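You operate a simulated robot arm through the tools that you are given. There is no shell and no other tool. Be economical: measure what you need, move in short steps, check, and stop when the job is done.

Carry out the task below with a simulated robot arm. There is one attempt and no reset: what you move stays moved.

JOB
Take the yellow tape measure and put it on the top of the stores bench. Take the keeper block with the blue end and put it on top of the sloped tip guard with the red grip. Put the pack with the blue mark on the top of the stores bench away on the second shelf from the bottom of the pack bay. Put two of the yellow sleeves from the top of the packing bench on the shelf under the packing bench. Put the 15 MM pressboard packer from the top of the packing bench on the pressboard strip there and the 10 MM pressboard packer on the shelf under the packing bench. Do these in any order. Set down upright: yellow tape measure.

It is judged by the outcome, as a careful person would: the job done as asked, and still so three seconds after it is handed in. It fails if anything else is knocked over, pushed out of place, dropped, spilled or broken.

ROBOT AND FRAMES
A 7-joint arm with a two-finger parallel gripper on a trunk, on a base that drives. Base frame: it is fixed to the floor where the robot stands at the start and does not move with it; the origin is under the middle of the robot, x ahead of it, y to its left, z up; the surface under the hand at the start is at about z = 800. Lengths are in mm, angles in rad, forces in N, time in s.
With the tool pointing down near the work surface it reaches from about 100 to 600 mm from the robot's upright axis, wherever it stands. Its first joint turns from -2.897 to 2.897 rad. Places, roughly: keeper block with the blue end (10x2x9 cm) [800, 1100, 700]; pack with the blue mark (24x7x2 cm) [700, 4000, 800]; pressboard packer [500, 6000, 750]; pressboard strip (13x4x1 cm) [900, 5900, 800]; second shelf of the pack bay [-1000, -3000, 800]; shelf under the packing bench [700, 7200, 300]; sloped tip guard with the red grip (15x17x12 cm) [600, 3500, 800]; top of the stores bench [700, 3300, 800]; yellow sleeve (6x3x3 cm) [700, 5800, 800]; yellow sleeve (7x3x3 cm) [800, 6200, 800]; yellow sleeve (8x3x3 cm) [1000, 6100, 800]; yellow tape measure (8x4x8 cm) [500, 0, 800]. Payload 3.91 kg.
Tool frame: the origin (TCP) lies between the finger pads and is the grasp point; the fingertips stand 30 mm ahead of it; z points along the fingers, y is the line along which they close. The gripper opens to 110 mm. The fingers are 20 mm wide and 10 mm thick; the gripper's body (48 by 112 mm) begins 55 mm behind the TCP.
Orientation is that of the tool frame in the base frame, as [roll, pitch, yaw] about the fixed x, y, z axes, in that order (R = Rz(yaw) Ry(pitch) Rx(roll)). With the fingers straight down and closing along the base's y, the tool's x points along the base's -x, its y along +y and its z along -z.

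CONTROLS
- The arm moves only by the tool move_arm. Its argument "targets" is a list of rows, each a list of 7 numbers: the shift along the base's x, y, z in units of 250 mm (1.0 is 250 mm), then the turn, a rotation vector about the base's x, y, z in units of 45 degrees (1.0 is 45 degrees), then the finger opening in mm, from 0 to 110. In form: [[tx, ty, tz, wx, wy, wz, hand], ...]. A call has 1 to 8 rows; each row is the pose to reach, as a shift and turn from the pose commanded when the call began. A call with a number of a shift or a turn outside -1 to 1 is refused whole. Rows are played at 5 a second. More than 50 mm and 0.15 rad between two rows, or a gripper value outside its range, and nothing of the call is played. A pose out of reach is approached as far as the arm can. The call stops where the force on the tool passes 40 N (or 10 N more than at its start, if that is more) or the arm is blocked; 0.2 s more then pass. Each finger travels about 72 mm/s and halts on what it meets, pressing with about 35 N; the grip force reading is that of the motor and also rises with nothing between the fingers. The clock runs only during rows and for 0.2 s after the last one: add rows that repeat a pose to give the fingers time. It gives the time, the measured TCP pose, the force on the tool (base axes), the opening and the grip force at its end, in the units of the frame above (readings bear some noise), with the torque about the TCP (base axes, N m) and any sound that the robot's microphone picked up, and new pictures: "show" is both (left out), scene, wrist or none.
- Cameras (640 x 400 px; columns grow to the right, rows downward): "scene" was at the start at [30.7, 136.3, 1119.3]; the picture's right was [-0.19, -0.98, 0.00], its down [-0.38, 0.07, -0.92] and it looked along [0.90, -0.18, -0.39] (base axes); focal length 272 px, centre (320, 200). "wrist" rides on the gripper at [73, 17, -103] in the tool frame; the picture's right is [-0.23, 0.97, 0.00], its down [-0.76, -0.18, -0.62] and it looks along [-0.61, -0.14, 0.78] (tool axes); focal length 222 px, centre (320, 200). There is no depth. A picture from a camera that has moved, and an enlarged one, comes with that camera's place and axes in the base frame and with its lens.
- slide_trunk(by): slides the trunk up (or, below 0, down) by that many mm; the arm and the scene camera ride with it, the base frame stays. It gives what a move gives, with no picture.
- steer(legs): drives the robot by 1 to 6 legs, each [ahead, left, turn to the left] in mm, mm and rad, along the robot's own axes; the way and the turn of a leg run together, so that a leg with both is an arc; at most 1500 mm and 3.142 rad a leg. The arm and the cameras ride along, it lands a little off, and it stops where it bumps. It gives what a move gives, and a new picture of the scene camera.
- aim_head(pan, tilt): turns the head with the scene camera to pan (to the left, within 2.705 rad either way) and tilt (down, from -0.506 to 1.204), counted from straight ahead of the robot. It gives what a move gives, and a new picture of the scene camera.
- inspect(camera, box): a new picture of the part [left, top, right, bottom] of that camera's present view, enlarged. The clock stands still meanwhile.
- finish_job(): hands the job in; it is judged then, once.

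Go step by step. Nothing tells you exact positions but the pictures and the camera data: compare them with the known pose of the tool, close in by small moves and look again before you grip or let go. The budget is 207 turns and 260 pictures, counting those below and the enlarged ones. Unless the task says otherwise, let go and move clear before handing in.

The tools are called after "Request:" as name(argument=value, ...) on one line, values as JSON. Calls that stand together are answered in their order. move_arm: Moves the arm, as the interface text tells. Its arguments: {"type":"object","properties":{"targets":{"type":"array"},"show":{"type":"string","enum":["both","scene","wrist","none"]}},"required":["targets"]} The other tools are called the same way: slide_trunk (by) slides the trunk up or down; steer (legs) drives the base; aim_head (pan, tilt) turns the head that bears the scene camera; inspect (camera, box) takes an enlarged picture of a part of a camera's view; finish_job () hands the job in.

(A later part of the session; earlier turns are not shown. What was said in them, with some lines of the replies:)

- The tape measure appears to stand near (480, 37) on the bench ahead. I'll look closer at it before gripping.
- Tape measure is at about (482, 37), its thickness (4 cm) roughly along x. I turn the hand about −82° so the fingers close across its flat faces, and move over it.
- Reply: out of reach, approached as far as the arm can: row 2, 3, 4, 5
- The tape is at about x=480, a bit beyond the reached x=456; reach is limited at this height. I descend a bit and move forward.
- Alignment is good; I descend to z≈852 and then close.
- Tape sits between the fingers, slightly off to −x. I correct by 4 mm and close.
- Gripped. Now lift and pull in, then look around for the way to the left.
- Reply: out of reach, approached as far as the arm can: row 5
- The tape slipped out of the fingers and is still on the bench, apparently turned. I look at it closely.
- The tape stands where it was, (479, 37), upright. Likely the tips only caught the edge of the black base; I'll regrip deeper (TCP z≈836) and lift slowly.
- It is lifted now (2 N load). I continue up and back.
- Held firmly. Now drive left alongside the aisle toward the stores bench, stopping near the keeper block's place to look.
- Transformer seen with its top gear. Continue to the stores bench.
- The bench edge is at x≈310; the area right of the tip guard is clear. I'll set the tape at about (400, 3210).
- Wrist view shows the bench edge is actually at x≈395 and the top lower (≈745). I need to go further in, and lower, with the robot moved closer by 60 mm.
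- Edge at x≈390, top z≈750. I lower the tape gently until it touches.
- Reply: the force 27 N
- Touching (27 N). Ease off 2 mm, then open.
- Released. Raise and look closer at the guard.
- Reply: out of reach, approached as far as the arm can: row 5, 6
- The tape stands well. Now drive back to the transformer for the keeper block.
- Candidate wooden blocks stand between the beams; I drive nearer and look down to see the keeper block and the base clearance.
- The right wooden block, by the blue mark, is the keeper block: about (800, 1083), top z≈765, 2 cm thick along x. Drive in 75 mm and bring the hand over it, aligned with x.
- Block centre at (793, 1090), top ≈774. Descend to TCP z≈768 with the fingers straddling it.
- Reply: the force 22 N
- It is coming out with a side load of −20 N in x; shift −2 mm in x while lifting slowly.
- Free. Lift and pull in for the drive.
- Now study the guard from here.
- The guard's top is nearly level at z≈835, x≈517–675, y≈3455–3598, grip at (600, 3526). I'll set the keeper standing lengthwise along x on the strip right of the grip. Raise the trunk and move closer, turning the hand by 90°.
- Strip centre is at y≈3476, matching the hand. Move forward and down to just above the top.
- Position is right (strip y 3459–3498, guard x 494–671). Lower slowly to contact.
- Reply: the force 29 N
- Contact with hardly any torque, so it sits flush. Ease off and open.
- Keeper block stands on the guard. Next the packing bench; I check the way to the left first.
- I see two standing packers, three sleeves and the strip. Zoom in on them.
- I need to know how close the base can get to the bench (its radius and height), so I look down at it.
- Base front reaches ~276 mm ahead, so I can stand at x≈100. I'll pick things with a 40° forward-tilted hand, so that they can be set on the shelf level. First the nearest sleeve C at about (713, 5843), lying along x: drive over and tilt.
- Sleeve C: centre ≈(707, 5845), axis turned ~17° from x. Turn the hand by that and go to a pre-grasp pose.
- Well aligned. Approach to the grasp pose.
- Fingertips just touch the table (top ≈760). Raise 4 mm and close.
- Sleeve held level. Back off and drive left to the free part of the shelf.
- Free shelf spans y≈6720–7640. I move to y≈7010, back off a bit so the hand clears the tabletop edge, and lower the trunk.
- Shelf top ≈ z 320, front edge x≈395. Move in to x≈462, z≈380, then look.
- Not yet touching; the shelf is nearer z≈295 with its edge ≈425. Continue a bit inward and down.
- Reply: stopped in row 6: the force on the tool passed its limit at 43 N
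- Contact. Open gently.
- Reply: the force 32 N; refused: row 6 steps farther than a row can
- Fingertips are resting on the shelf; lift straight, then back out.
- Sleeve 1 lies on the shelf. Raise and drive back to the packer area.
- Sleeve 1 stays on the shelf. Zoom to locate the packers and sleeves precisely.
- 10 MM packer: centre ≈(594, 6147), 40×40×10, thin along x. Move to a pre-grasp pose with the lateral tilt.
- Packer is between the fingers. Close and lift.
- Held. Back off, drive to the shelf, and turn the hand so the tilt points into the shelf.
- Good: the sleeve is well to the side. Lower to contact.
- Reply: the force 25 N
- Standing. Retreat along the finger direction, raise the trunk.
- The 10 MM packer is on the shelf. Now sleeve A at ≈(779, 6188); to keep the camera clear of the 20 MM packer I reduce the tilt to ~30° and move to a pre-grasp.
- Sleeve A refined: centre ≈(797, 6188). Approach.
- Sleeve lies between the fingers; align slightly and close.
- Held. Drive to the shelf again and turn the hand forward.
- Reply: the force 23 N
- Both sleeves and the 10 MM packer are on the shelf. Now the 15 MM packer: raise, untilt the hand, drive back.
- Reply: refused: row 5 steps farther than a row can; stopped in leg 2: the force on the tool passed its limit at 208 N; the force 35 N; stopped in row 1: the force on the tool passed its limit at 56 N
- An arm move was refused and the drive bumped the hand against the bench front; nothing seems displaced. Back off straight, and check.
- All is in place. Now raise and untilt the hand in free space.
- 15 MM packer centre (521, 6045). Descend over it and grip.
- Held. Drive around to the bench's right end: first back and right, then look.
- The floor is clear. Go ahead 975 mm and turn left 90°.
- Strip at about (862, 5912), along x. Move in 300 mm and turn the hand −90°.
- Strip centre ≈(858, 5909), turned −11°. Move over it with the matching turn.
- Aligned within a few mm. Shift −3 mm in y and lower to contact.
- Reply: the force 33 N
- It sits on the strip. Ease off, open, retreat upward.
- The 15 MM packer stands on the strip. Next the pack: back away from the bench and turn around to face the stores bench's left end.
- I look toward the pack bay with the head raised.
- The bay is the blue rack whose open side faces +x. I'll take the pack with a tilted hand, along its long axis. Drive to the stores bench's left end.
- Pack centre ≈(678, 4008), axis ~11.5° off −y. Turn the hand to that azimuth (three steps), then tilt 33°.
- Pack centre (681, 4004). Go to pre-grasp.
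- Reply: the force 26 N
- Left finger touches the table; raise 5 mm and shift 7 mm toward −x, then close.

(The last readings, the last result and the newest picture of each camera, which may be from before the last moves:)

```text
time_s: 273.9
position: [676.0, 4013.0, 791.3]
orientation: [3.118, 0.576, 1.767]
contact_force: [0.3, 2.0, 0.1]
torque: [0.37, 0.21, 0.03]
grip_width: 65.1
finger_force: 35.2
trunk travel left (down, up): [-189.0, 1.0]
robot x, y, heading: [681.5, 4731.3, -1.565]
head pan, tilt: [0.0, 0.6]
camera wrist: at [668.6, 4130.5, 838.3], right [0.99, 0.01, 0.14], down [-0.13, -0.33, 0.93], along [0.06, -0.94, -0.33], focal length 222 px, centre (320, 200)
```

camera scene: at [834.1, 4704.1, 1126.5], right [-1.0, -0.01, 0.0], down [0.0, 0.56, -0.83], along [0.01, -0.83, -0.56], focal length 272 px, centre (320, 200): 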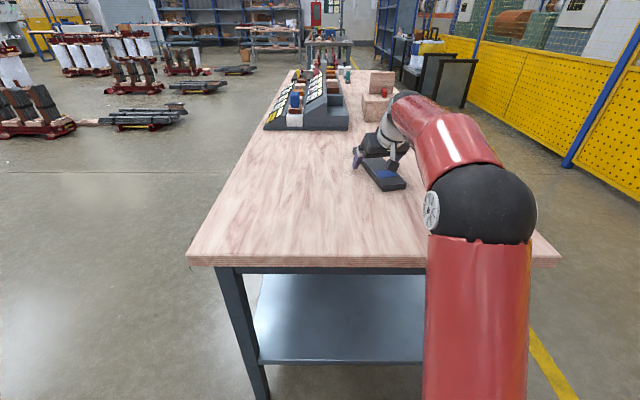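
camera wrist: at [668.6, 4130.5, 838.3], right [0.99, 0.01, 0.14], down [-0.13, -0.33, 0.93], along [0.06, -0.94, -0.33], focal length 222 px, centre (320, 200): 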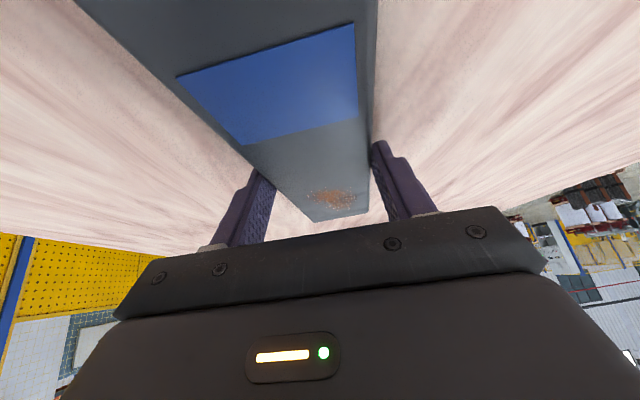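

Gripped at 65 mm. Lift a little to test balance.

Request:
move_arm(targets=[[0, 0, 0.02, 0, 0, 0, 20], [0, 0, 0.05, 0, 0, 0, 20], [0, 0, 0.08, 0, 0, 0, 20], [0, 0, 0.08, 0, 0, 0, 20]], show="both")

Request:
inspect(camera="scene", box=[320, 110, 440, 210])

```text
time_s: 274.9
position: [675.9, 4013.8, 812.4]
orientation: [3.119, 0.577, 1.766]
contact_force: [-0.3, -0.1, -6.1]
torque: [0.03, 0.01, 0.0]
grip_width: 64.8
finger_force: 34.8
trunk travel left (down, up): [-189.0, 1.0]
robot x, y, heading: [680.4, 4728.2, -1.562]
head pan, tilt: [0.0, 0.6]
camera scene: at [834.0, 4702.1, 1126.1], right [-1.0, -0.01, 0.0], down [0.0, 0.57, -0.82], along [0.01, -0.82, -0.57], focal length 272 px, centre (320, 200)
camera wrist: at [667.7, 4131.5, 858.2], right [0.99, 0.01, 0.14], down [-0.13, -0.33, 0.93], along [0.06, -0.94, -0.33], focal length 222 px, centre (320, 200)
```

scene: 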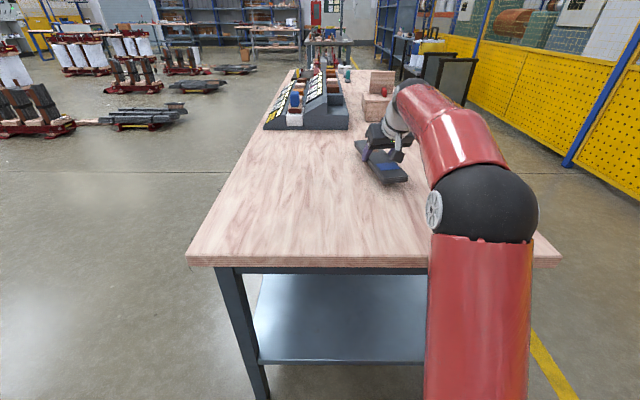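
wrist: 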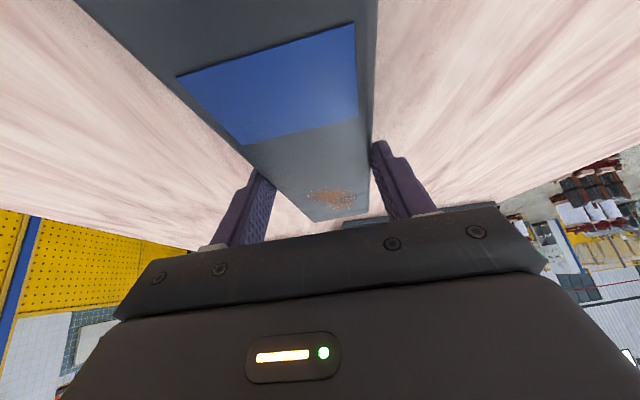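

```text
4.00 times, centred on (380, 160) of scene
camera zoom: at [834.0, 4702.1, 1126.1], right [-1.0, -0.01, 0.0], down [0.0, 0.57, -0.82], along [0.01, -0.82, -0.57], focal length 1089 px, centre (80, 360)
```

zoom: 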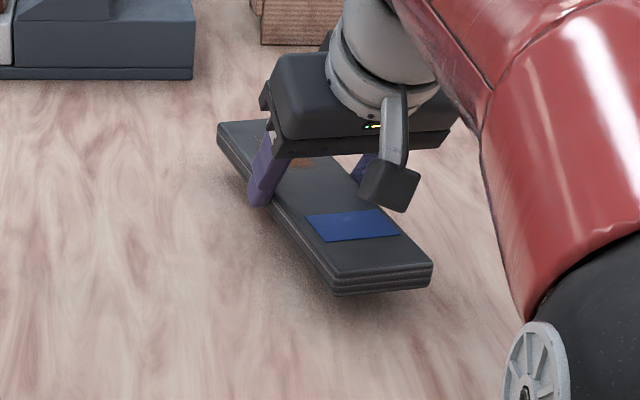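

Level and balanced (6 N). Lift up and pull it in, then back away.

Request:
move_arm(targets=[[0, 0, 0.12, 0, 0, 0, 20], [0, 0, 0.26, 0, 0, 0, 20], [0, 0.12, 0.36, 0, 0, 0, 20], [0, 0.26, 0.44, 0, 0, 0, 20], [0, 0.42, 0.48, 0, 0, 0, 20], [0, 0.6, 0.48, 0, 0, 0, 20], [0, 0.76, 0.48, 0, 0, 0, 20]], show="wrist")

```text
time_s: 276.5
position: [675.5, 4204.9, 933.1]
orientation: [3.121, 0.575, 1.768]
contact_force: [1.1, -0.3, -6.7]
torque: [0.04, -0.06, 0.06]
grip_width: 64.7
finger_force: 35.2
trunk travel left (down, up): [-189.0, 1.0]
robot x, y, heading: [681.0, 4728.6, -1.563]
head pan, tilt: [0.0, 0.6]
camera wrist: at [668.4, 4321.3, 978.9], right [0.99, 0.01, 0.14], down [-0.13, -0.33, 0.93], along [0.06, -0.94, -0.33], focal length 222 px, centre (320, 200)
```

wrist: 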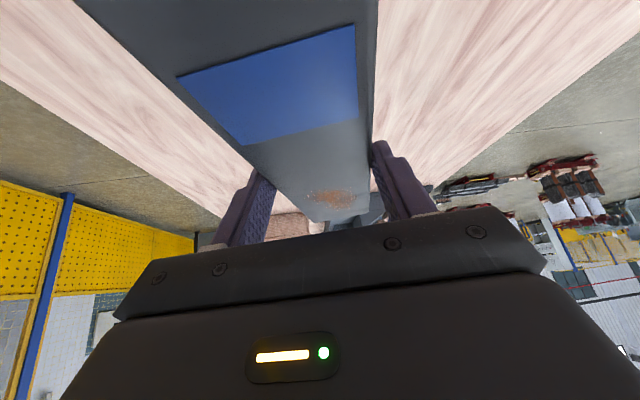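

Request:
steer(legs=[[-260, 0, 0], [0, -800, -0.008]])

Request:
aim_head(pan=0.0, tilt=0.25)

```text
time_s: 282.2
position: [-112.7, 4462.7, 932.4]
orientation: [3.12, 0.578, 1.768]
contact_force: [0.1, -0.1, -5.4]
torque: [0.08, 0.02, -0.02]
grip_width: 64.6
finger_force: 34.6
trunk travel left (down, up): [-189.0, 1.0]
robot x, y, heading: [-107.4, 4989.8, -1.564]
head pan, tilt: [0.0, 0.6]
camera scene: at [45.1, 4961.1, 1126.1], right [-1.0, -0.01, 0.0], down [0.0, 0.57, -0.82], along [0.01, -0.82, -0.57], focal length 272 px, centre (320, 200)
```

scene: 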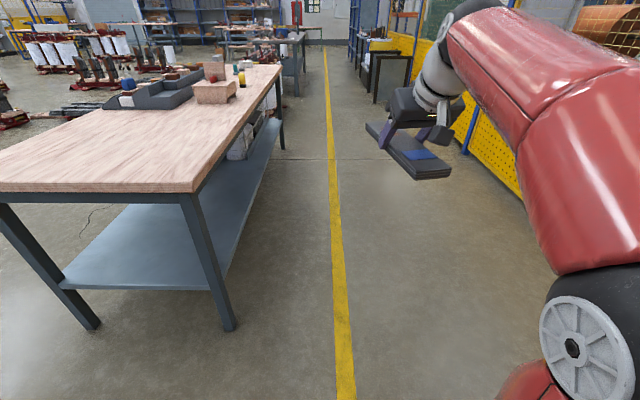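

```text
time_s: 283.0
position: [-111.4, 4462.3, 931.6]
orientation: [3.122, 0.576, 1.767]
contact_force: [-0.1, -0.2, -5.7]
torque: [0.03, 0.02, 0.0]
grip_width: 64.7
finger_force: 34.4
trunk travel left (down, up): [-189.0, 1.0]
robot x, y, heading: [-108.4, 4988.5, -1.566]
head pan, tilt: [0.0, 0.25]
camera scene: at [45.2, 4956.1, 1158.2], right [-1.0, -0.01, 0.0], down [0.0, 0.25, -0.97], along [0.01, -0.97, -0.25], focal length 272 px, centre (320, 200)
```

scene: 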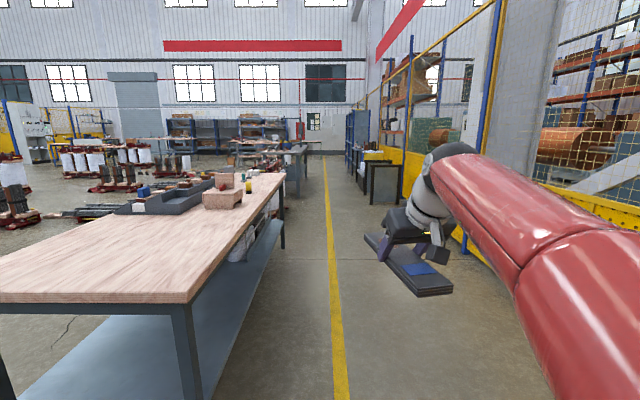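

The aisle is clear. Drive down it.

Request:
steer(legs=[[1500, 0, 0], [1500, 0, 0]])

```text
time_s: 297.6
position: [-191.7, 1444.6, 932.4]
orientation: [3.121, 0.579, 1.725]
contact_force: [0.0, -0.2, -5.9]
torque: [0.0, 0.01, 0.03]
grip_width: 64.7
finger_force: 35.0
trunk travel left (down, up): [-189.0, 1.0]
robot x, y, heading: [-166.7, 1969.3, -1.606]
head pan, tilt: [0.0, 0.25]
camera scene: at [-13.1, 1929.7, 1158.3], right [-1.0, 0.04, 0.0], down [0.01, 0.25, -0.97], along [-0.03, -0.97, -0.25], focal length 272 px, centre (320, 200)
```

scene: 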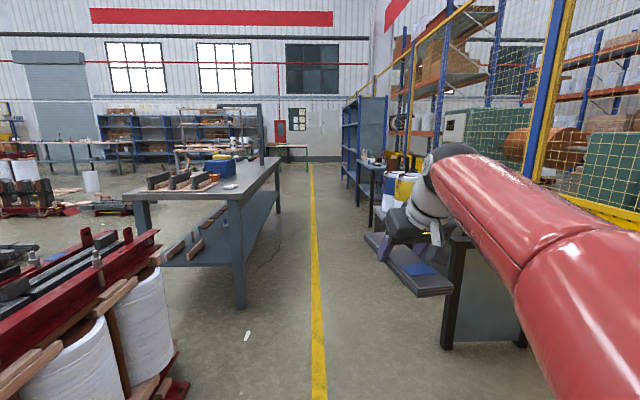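

Request:
steer(legs=[[0, 60, 0.035], [1500, 0, 0], [1500, 0, 0]])

```text
time_s: 312.6
position: [4.1, -1554.8, 932.7]
orientation: [3.122, 0.575, 1.796]
contact_force: [-0.7, -0.7, -5.7]
torque: [0.06, -0.02, -0.04]
grip_width: 64.6
finger_force: 34.8
trunk travel left (down, up): [-189.0, 1.0]
robot x, y, heading: [-6.5, -1027.4, -1.539]
head pan, tilt: [0.0, 0.25]
camera scene: at [148.6, -1057.0, 1158.3], right [-1.0, -0.04, 0.0], down [-0.01, 0.25, -0.97], along [0.03, -0.97, -0.25], focal length 272 px, centre (320, 200)
```

scene: 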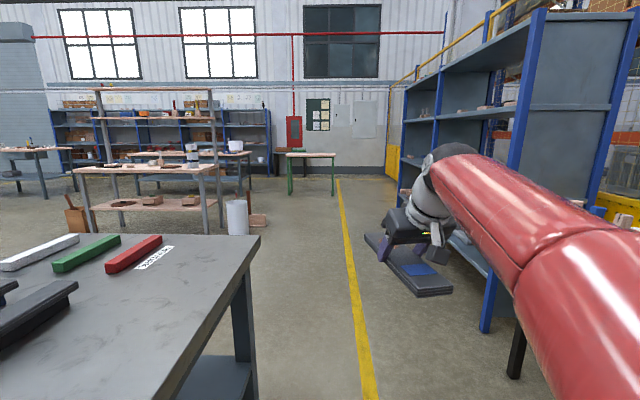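

Rack on the right ahead. Continue to y≈−2950.

Request:
steer(legs=[[0, 0, -0.032], [1000, -30, 0], [930, 0, 0]])

Request:
aim_head(pan=-1.57, tilt=0.3)

```text
time_s: 322.7
position: [22.6, -3493.7, 933.7]
orientation: [3.121, 0.577, 1.8]
contact_force: [-0.4, -0.1, -5.8]
torque: [-0.02, 0.0, -0.01]
grip_width: 65.0
finger_force: 34.9
trunk travel left (down, up): [-189.0, 1.0]
robot x, y, heading: [8.4, -2969.4, -1.531]
head pan, tilt: [0.0, 0.25]
camera scene: at [164.3, -2994.8, 1158.3], right [-1.0, -0.04, 0.0], down [-0.01, 0.25, -0.97], along [0.04, -0.97, -0.25], focal length 272 px, centre (320, 200)
```

scene: 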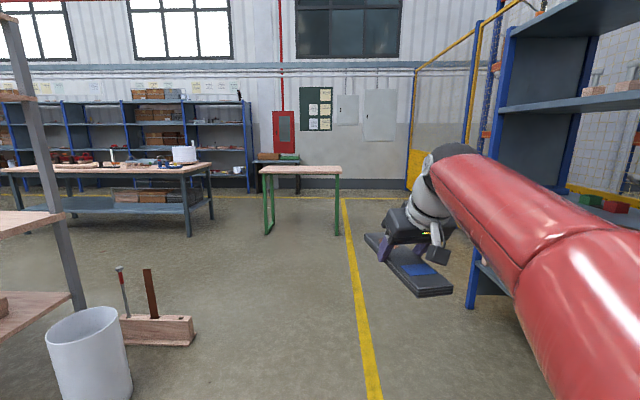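

```text
time_s: 324.3
position: [21.5, -3492.7, 933.4]
orientation: [3.12, 0.577, 1.798]
contact_force: [1.0, 0.0, -5.6]
torque: [0.01, 0.01, 0.0]
grip_width: 64.5
finger_force: 34.8
trunk travel left (down, up): [-189.0, 1.0]
robot x, y, heading: [10.5, -2966.9, -1.527]
head pan, tilt: [-1.571, 0.3]
camera scene: at [67.3, -2905.2, 1153.6], right [-0.04, 1.0, 0.0], down [0.3, 0.01, -0.96], along [-0.95, -0.04, -0.3], focal length 272 px, centre (320, 200)
```

scene: 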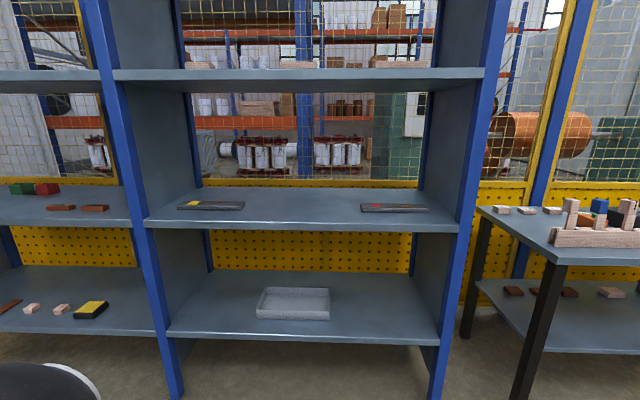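

The bay's second shelf has free space between two packs, around y≈−3010. Shift away a bit and turn right to face it.

Request:
steer(legs=[[0, 150, 0], [0, 0, -1.612]])

Request:
aim_head(pan=0.0, tilt=0.3)

```text
time_s: 329.8
position: [-364.7, -2918.0, 932.3]
orientation: [3.122, 0.576, 0.119]
contact_force: [-0.2, 0.2, -6.3]
torque: [0.02, -0.04, 0.02]
grip_width: 64.6
finger_force: 35.0
trunk travel left (down, up): [-189.0, 1.0]
robot x, y, heading: [159.0, -2963.7, 3.072]
head pan, tilt: [-1.571, 0.3]
camera scene: at [214.5, -3025.6, 1153.6], right [1.0, -0.07, 0.0], down [-0.02, -0.29, -0.96], along [0.07, 0.95, -0.3], focal length 272 px, centre (320, 200)
```

scene: 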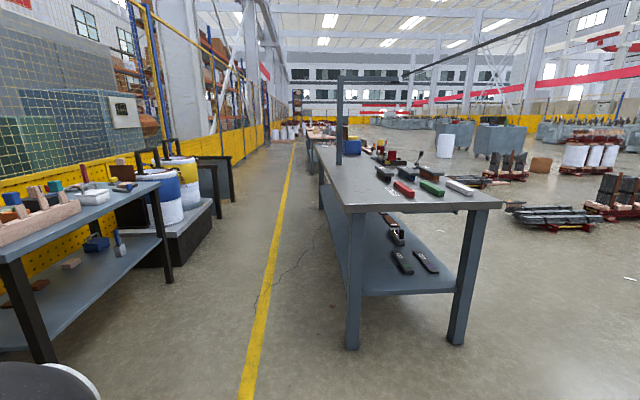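

```text
time_s: 331.4
position: [-363.2, -2916.8, 932.4]
orientation: [3.121, 0.576, 0.121]
contact_force: [0.3, 0.6, -6.0]
torque: [0.01, -0.04, 0.01]
grip_width: 64.9
finger_force: 35.6
trunk travel left (down, up): [-189.0, 1.0]
robot x, y, heading: [157.1, -2960.6, 3.075]
head pan, tilt: [0.0, 0.3]
camera scene: at [114.9, -3112.2, 1153.6], right [0.07, 1.0, 0.0], down [0.3, -0.02, -0.96], along [-0.95, 0.07, -0.3], focal length 272 px, centre (320, 200)
```

scene: 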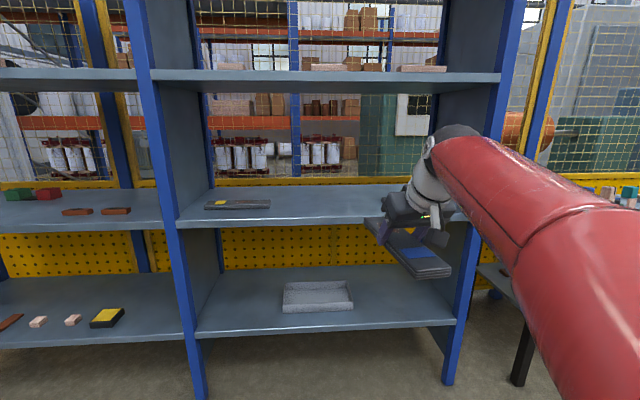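

Request:
steer(legs=[[0, 58, 0.068], [180, 0, 0]])

Request:
move_arm(targets=[[0, 0, 0, 0, 0, -0.08, 20], [0, 0, 0, 0, 0, -0.16, 20], [0, 0, 0, 0, 0, -0.24, 20]], show="both")

```text
time_s: 333.5
position: [-550.3, -3011.8, 932.5]
orientation: [3.12, 0.577, 0.189]
contact_force: [-0.3, 0.0, -6.5]
torque: [-0.01, -0.05, 0.02]
grip_width: 64.7
finger_force: 34.8
trunk travel left (down, up): [-189.0, 1.0]
robot x, y, heading: [-25.6, -3021.7, 3.14]
head pan, tilt: [0.0, 0.3]
camera scene: at [-58.4, -3173.9, 1153.6], right [0.0, 1.0, 0.0], down [0.3, 0.0, -0.96], along [-0.96, 0.0, -0.3], focal length 272 px, centre (320, 200)
```

scene: 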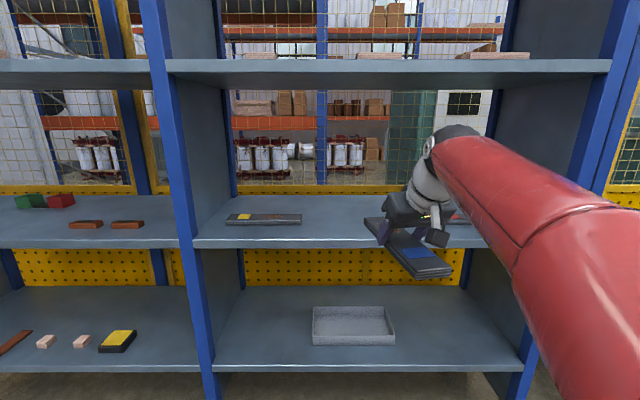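

```text
time_s: 334.3
position: [-548.8, -3011.9, 931.6]
orientation: [3.12, 0.575, 0.0]
contact_force: [0.0, -0.2, -6.1]
torque: [-0.02, -0.04, 0.0]
grip_width: 64.7
finger_force: 35.2
trunk travel left (down, up): [-189.0, 1.0]
robot x, y, heading: [-21.6, -3018.9, 3.139]
head pan, tilt: [0.0, 0.3]
camera scene: at [-58.4, -3173.9, 1153.6], right [0.0, 1.0, 0.0], down [0.3, 0.0, -0.96], along [-0.96, 0.0, -0.3], focal length 272 px, centre (320, 200)
camera wrist: at [-431.7, -3027.3, 978.5], right [-0.18, -0.97, 0.14], down [-0.3, 0.19, 0.93], along [-0.94, 0.13, -0.33], focal length 222 px, centre (320, 200)
```

scene: 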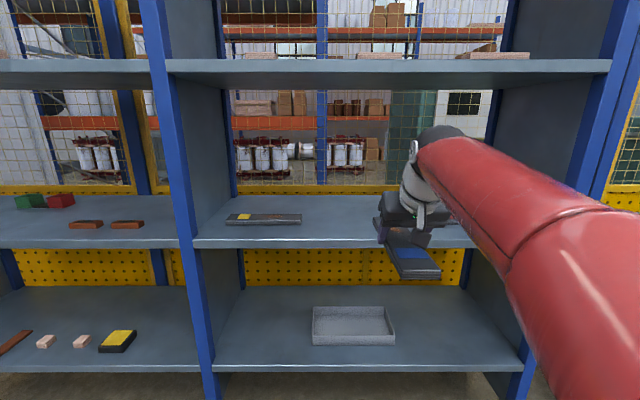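
wrist: 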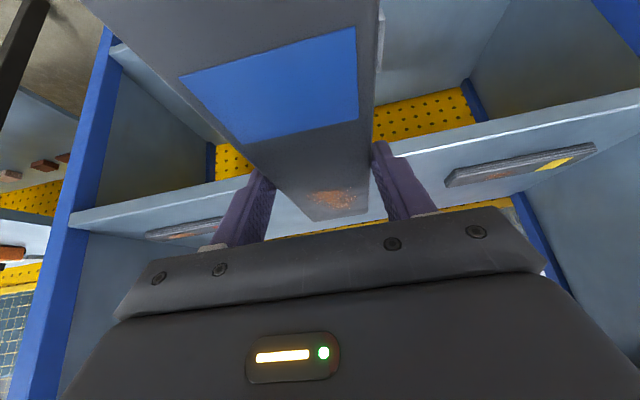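

Shelf edge ≈ x −785, z ≈ 800. Drive in 240 mm with the pack above the shelf.

Request:
steer(legs=[[240, 0, 0]])

Request:
move_arm(targets=[[0, 0, -0.08, 0, 0, 0, 20], [0, 0, -0.16, 0, 0, 0, 20], [0, 0, -0.2, 0, 0, 0, 20]], show="both")

```text
time_s: 336.1
position: [-792.2, -3014.9, 933.3]
orientation: [3.119, 0.576, 0.004]
contact_force: [-0.3, -0.2, -5.6]
torque: [-0.06, -0.06, 0.01]
grip_width: 64.4
finger_force: 34.7
trunk travel left (down, up): [-189.0, 1.0]
robot x, y, heading: [-265.1, -3020.4, -3.135]
head pan, tilt: [0.0, 0.3]
camera scene: at [-299.4, -3174.3, 1153.6], right [0.0, 1.0, 0.0], down [0.3, 0.0, -0.96], along [-0.96, 0.0, -0.3], focal length 272 px, centre (320, 200)
```

scene: 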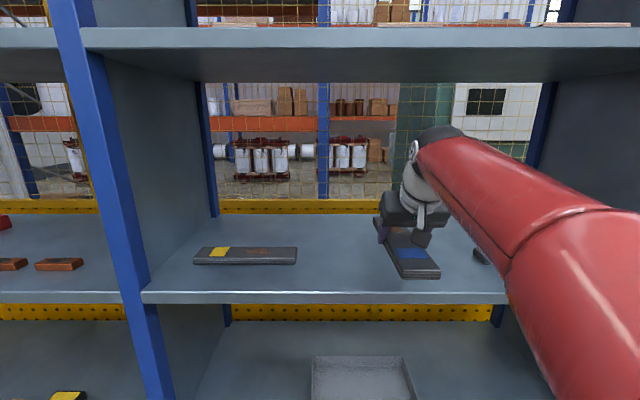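

```text
time_s: 336.9
position: [-791.1, -3014.6, 883.6]
orientation: [3.121, 0.576, 0.003]
contact_force: [0.3, -0.2, -6.0]
torque: [0.01, -0.02, 0.0]
grip_width: 64.5
finger_force: 34.7
trunk travel left (down, up): [-189.0, 1.0]
robot x, y, heading: [-269.7, -3017.9, -3.145]
head pan, tilt: [0.0, 0.3]
camera scene: at [-299.4, -3174.3, 1153.6], right [0.0, 1.0, 0.0], down [0.3, 0.0, -0.96], along [-0.96, 0.0, -0.3], focal length 272 px, centre (320, 200)
camera wrist: at [-672.6, -3029.4, 929.6], right [-0.18, -0.97, 0.14], down [-0.3, 0.19, 0.93], along [-0.94, 0.12, -0.33], focal length 222 px, centre (320, 200)
```

scene: 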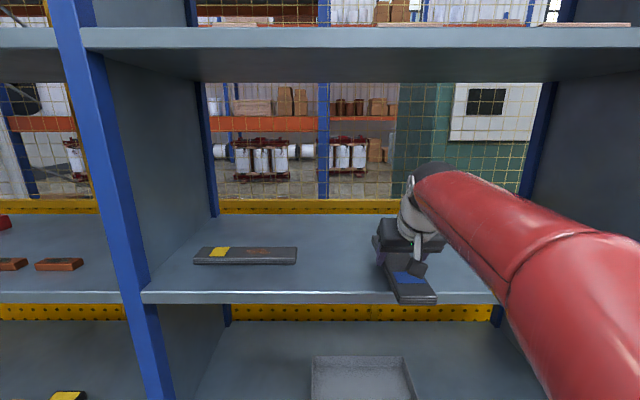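
wrist: 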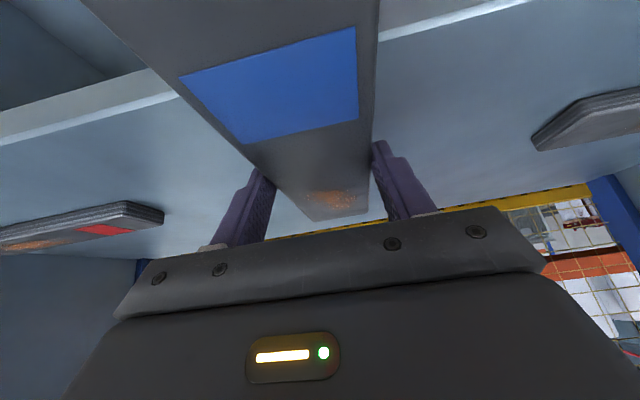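

Edge x≈−784, shelf z≈801. Push in to TCP x≈−926.

Request:
move_arm(targets=[[-0.14, 0, -0.02, 0, 0, 0, 20], [-0.28, 0, -0.04, 0, 0, 0, 20], [-0.42, 0, -0.07, 0, 0, 0, 20], [-0.54, 0, -0.1, 0, 0, 0, 20], [-0.54, 0, -0.114, 0, 0, 0, 20]], show="both")

```text
time_s: 338.1
position: [-927.6, -3015.0, 854.4]
orientation: [3.119, 0.575, 0.006]
contact_force: [-0.1, -0.3, -5.1]
torque: [0.02, -0.03, 0.01]
grip_width: 64.8
finger_force: 34.8
trunk travel left (down, up): [-189.0, 1.0]
robot x, y, heading: [-265.6, -3019.5, -3.139]
head pan, tilt: [0.0, 0.3]
camera scene: at [-299.6, -3174.3, 1153.5], right [0.0, 1.0, 0.0], down [0.3, 0.0, -0.96], along [-0.96, 0.0, -0.3], focal length 272 px, centre (320, 200)
camera wrist: at [-809.3, -3030.1, 900.2], right [-0.18, -0.97, 0.14], down [-0.3, 0.19, 0.93], along [-0.94, 0.12, -0.33], focal length 222 px, centre (320, 200)
```

scene: 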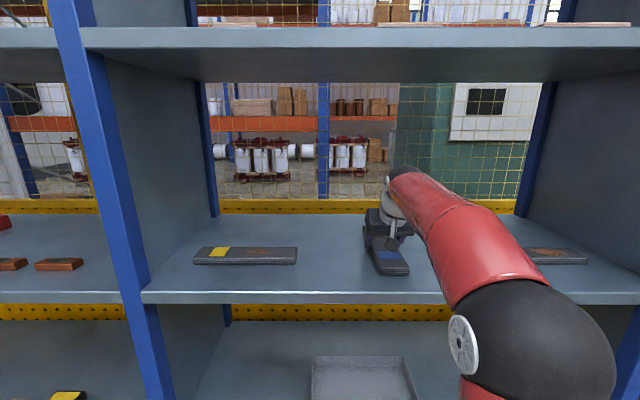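
wrist: 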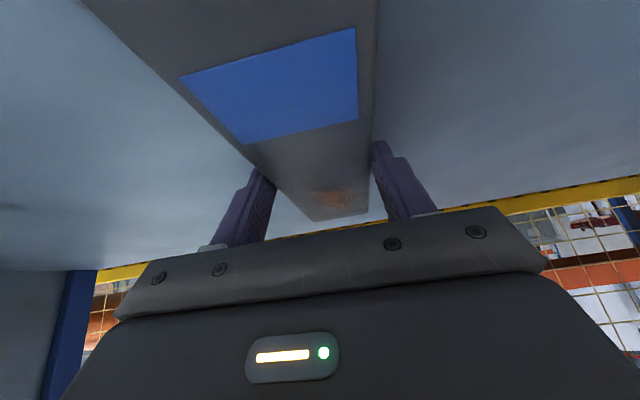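

Good place, clear on both sides. Lower to contact.

Request:
move_arm(targets=[[0, 0, -0.03, 0, 0, 0, 20], [0, 0, -0.05, 0, 0, 0, 20], [0, 0, -0.06, 0, 0, 0, 20], [0, 0, -0.07, 0, 0, 0, 20], [0, 0, -0.08, 0, 0, 0, 20], [0, 0, -0.09, 0, 0, 0, 20]], show="wrist")

```text
time_s: 338.8
position: [-925.9, -3014.9, 851.5]
orientation: [3.125, 0.604, 0.01]
contact_force: [1.6, -0.4, 10.3]
torque: [0.58, -1.0, -0.11]
grip_width: 65.0
finger_force: 34.1
trunk travel left (down, up): [-189.0, 1.0]
robot x, y, heading: [-263.0, -3021.8, -3.138]
head pan, tilt: [0.0, 0.3]
stopped in row 3: the force on the tool passed its limit at 44 N (the readings are from after the stop); the commanded pose is now the measured one
camera wrist: at [-807.5, -3029.9, 894.5], right [-0.17, -0.98, 0.14], down [-0.28, 0.19, 0.94], along [-0.95, 0.12, -0.3], focal length 222 px, centre (320, 200)
```

wrist: 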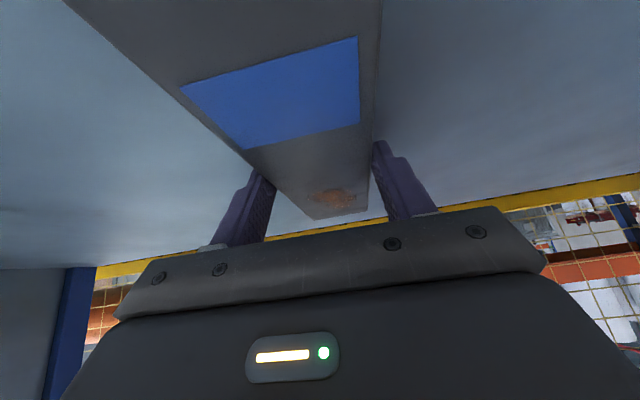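

It met something at the pack's rear corner. Look closely from the head.

Request:
inspect(camera="scene", box=[320, 180, 480, 320])

```text
2.86 times, centred on (400, 250) of scene
camera zoom: at [-298.5, -3174.5, 1153.4], right [0.0, 1.0, 0.0], down [0.3, 0.0, -0.96], along [-0.96, 0.0, -0.3], focal length 778 px, centre (91, 57)
```

zoom: 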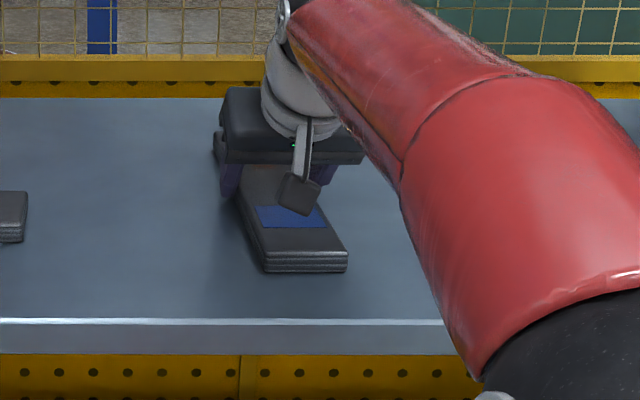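

The shelf top is simply a bit higher (≈813) and the hand pitched at the stop. Correct pitch with a small lift, then lower gently.

Request:
move_arm(targets=[[0, 0, 0.012, 0, -0.037, 0, 20], [0, 0, 0.012, 0, -0.037, 0, 20], [0, 0, 0.004, 0, -0.037, 0, 20], [0, 0, 0.0, 0, -0.037, 0, 20], [0, 0, -0.004, 0, -0.037, 0, 20]], show="none")

```text
time_s: 339.9
position: [-926.6, -3015.0, 851.3]
orientation: [3.124, 0.573, 0.008]
contact_force: [-4.5, -2.4, 18.9]
torque: [0.78, -0.75, -0.24]
grip_width: 64.6
finger_force: 35.3
trunk travel left (down, up): [-189.0, 1.0]
robot x, y, heading: [-263.1, -3021.3, -3.138]
head pan, tilt: [0.0, 0.3]
```

Contact nearly flat. Open gently now.

Request:
move_arm(targets=[[0, 0, 0.0, 0, 0, 0, 64], [0, 0, 0.0, 0, 0, 0, 70], [0, 0, 0.0, 0, 0, 0, 80], [0, 0, 0.0, 0, 0, 0, 92], [0, 0, 0.0, 0, 0, 0, 92]], show="both")

```text
time_s: 341.1
position: [-925.1, -3017.5, 851.5]
orientation: [3.124, 0.572, 0.011]
contact_force: [2.9, -20.7, 27.0]
torque: [0.5, 0.15, 0.07]
grip_width: 81.2
finger_force: 0.2
trunk travel left (down, up): [-189.0, 1.0]
robot x, y, heading: [-266.4, -3019.8, -3.133]
head pan, tilt: [0.0, 0.3]
camera scene: at [-297.1, -3176.2, 1153.5], right [0.0, 1.0, 0.0], down [0.29, 0.0, -0.96], along [-0.96, 0.0, -0.29], focal length 272 px, centre (320, 200)
camera wrist: at [-807.0, -3032.3, 898.3], right [-0.17, -0.98, 0.14], down [-0.31, 0.19, 0.93], along [-0.94, 0.12, -0.33], focal length 222 px, centre (320, 200)
```

scene: 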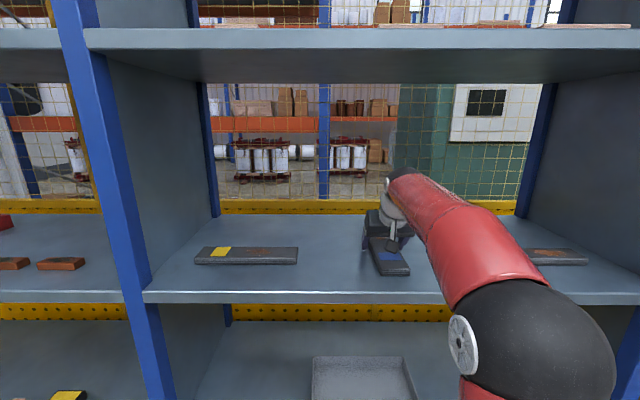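
wrist: 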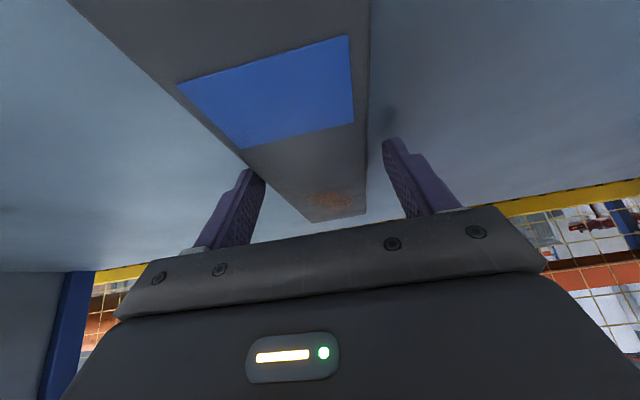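

The tips rest on the shelf together with the pack, which is released. Lift the tips 4 mm, open fully, then withdraw.

Request:
move_arm(targets=[[0, 0, 0.016, 0, 0, 0, 92], [0, 0, 0.02, 0, 0, 0, 96], [0, 0, 0.02, 0, 0, 0, 96]], show="wrist")

```text
time_s: 341.9
position: [-926.6, -3011.1, 850.4]
orientation: [3.125, 0.566, 0.003]
contact_force: [1.1, 0.3, 0.0]
torque: [-0.03, 0.01, 0.0]
grip_width: 96.2
finger_force: 0.3
trunk travel left (down, up): [-189.0, 1.0]
robot x, y, heading: [-265.0, -3022.4, -3.143]
head pan, tilt: [0.0, 0.3]
camera wrist: at [-809.0, -3026.9, 899.4], right [-0.18, -0.97, 0.14], down [-0.31, 0.19, 0.93], along [-0.93, 0.12, -0.34], focal length 222 px, centre (320, 200)
```

wrist: 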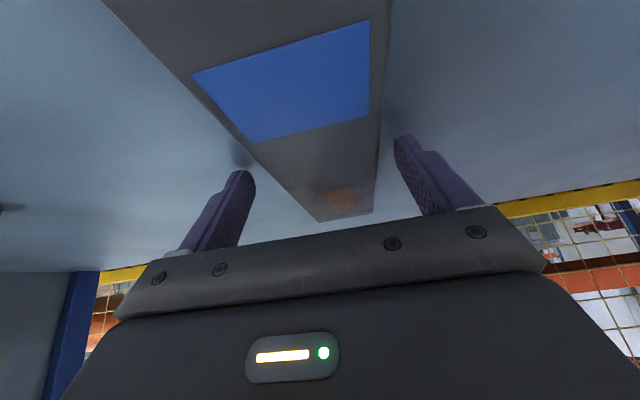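

Clear. Withdraw along the finger direction, then out.

Request:
move_arm(targets=[[0.08, 0, 0.13, 0, 0, 0, 96], [0.17, 0, 0.26, 0, 0, 0, 96], [0.34, 0, 0.3, 0, 0, 0, 80], [0.52, 0, 0.32, 0, 0, 0, 60], [0.7, 0, 0.32, 0, 0, 0, 60]], show="none")

Request:
steer(legs=[[-250, 0, 0]])

Request:
inspect(camera="scene", box=[160, 140, 520, 340])

```text
time_s: 343.1
position: [-751.9, -3012.3, 932.5]
orientation: [3.12, 0.568, 0.009]
contact_force: [-1.1, 0.3, 0.3]
torque: [0.01, -0.04, -0.01]
grip_width: 60.0
finger_force: 0.2
trunk travel left (down, up): [-189.0, 1.0]
robot x, y, heading: [-270.6, -3018.8, -3.137]
head pan, tilt: [0.0, 0.3]
```

```text
time_s: 344.9
position: [-506.2, -3012.5, 932.4]
orientation: [3.123, 0.571, 0.011]
contact_force: [0.3, -0.5, -0.5]
torque: [0.01, -0.01, -0.01]
grip_width: 60.0
finger_force: 0.0
trunk travel left (down, up): [-189.0, 1.0]
robot x, y, heading: [-22.3, -3017.1, -3.132]
head pan, tilt: [0.0, 0.3]
camera scene: at [-53.6, -3173.0, 1153.6], right [-0.01, 1.0, 0.0], down [0.3, 0.0, -0.96], along [-0.96, -0.01, -0.3], focal length 272 px, centre (320, 200)
```

scene: 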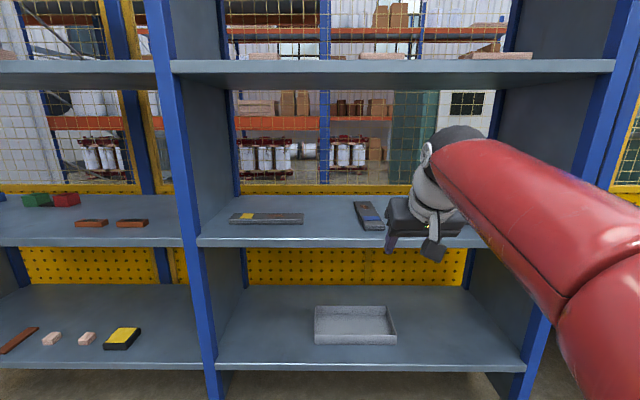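

```text
1.78 times, centred on (340, 240) of scene
camera zoom: at [-53.6, -3173.0, 1153.6], right [-0.01, 1.0, 0.0], down [0.3, 0.0, -0.96], along [-0.96, -0.01, -0.3], focal length 484 px, centre (284, 129)
```

zoom: 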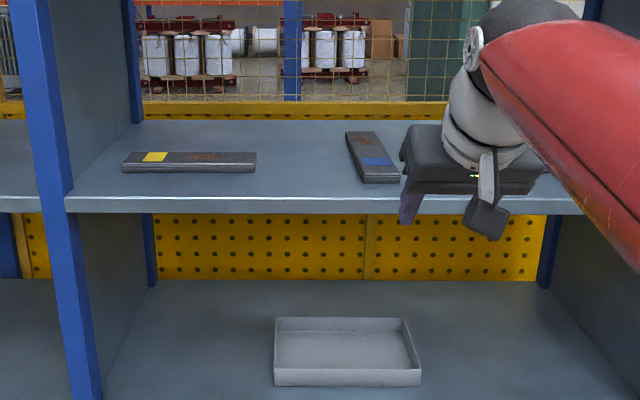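

Everything is placed and the hand is clear, so I'm handing the job in.

Request:
finish_job()

```text
The job is handed in.
```

I moved all the items you listed and handed the job in, but three things could count against it.

- **Yellow tape measure:** it stands upright on top of the stores bench. My first grip slipped early in the lift. It stayed upright in its place, and the second grip held.
- **Keeper block:** it stands on the sloped tip guard, beside the red grip. I saw no blue on the block itself. I took the one next to the blue mark on the transformer, which matched the place you gave.
- **Pack with the blue mark:** it lies on the second shelf from the bottom of the pack bay, between the two packs already there.
- **Yellow sleeves:** two of them lie on the shelf under the packing bench.
- **10 MM packer:** it stands on the same shelf.
- **15 MM packer:** it stands on the pressboard strip on the packing bench.

While I was driving back along the packing bench, an arm move was refused and the hand bumped the bench front at about 208 N. I checked afterwards and nothing had moved.
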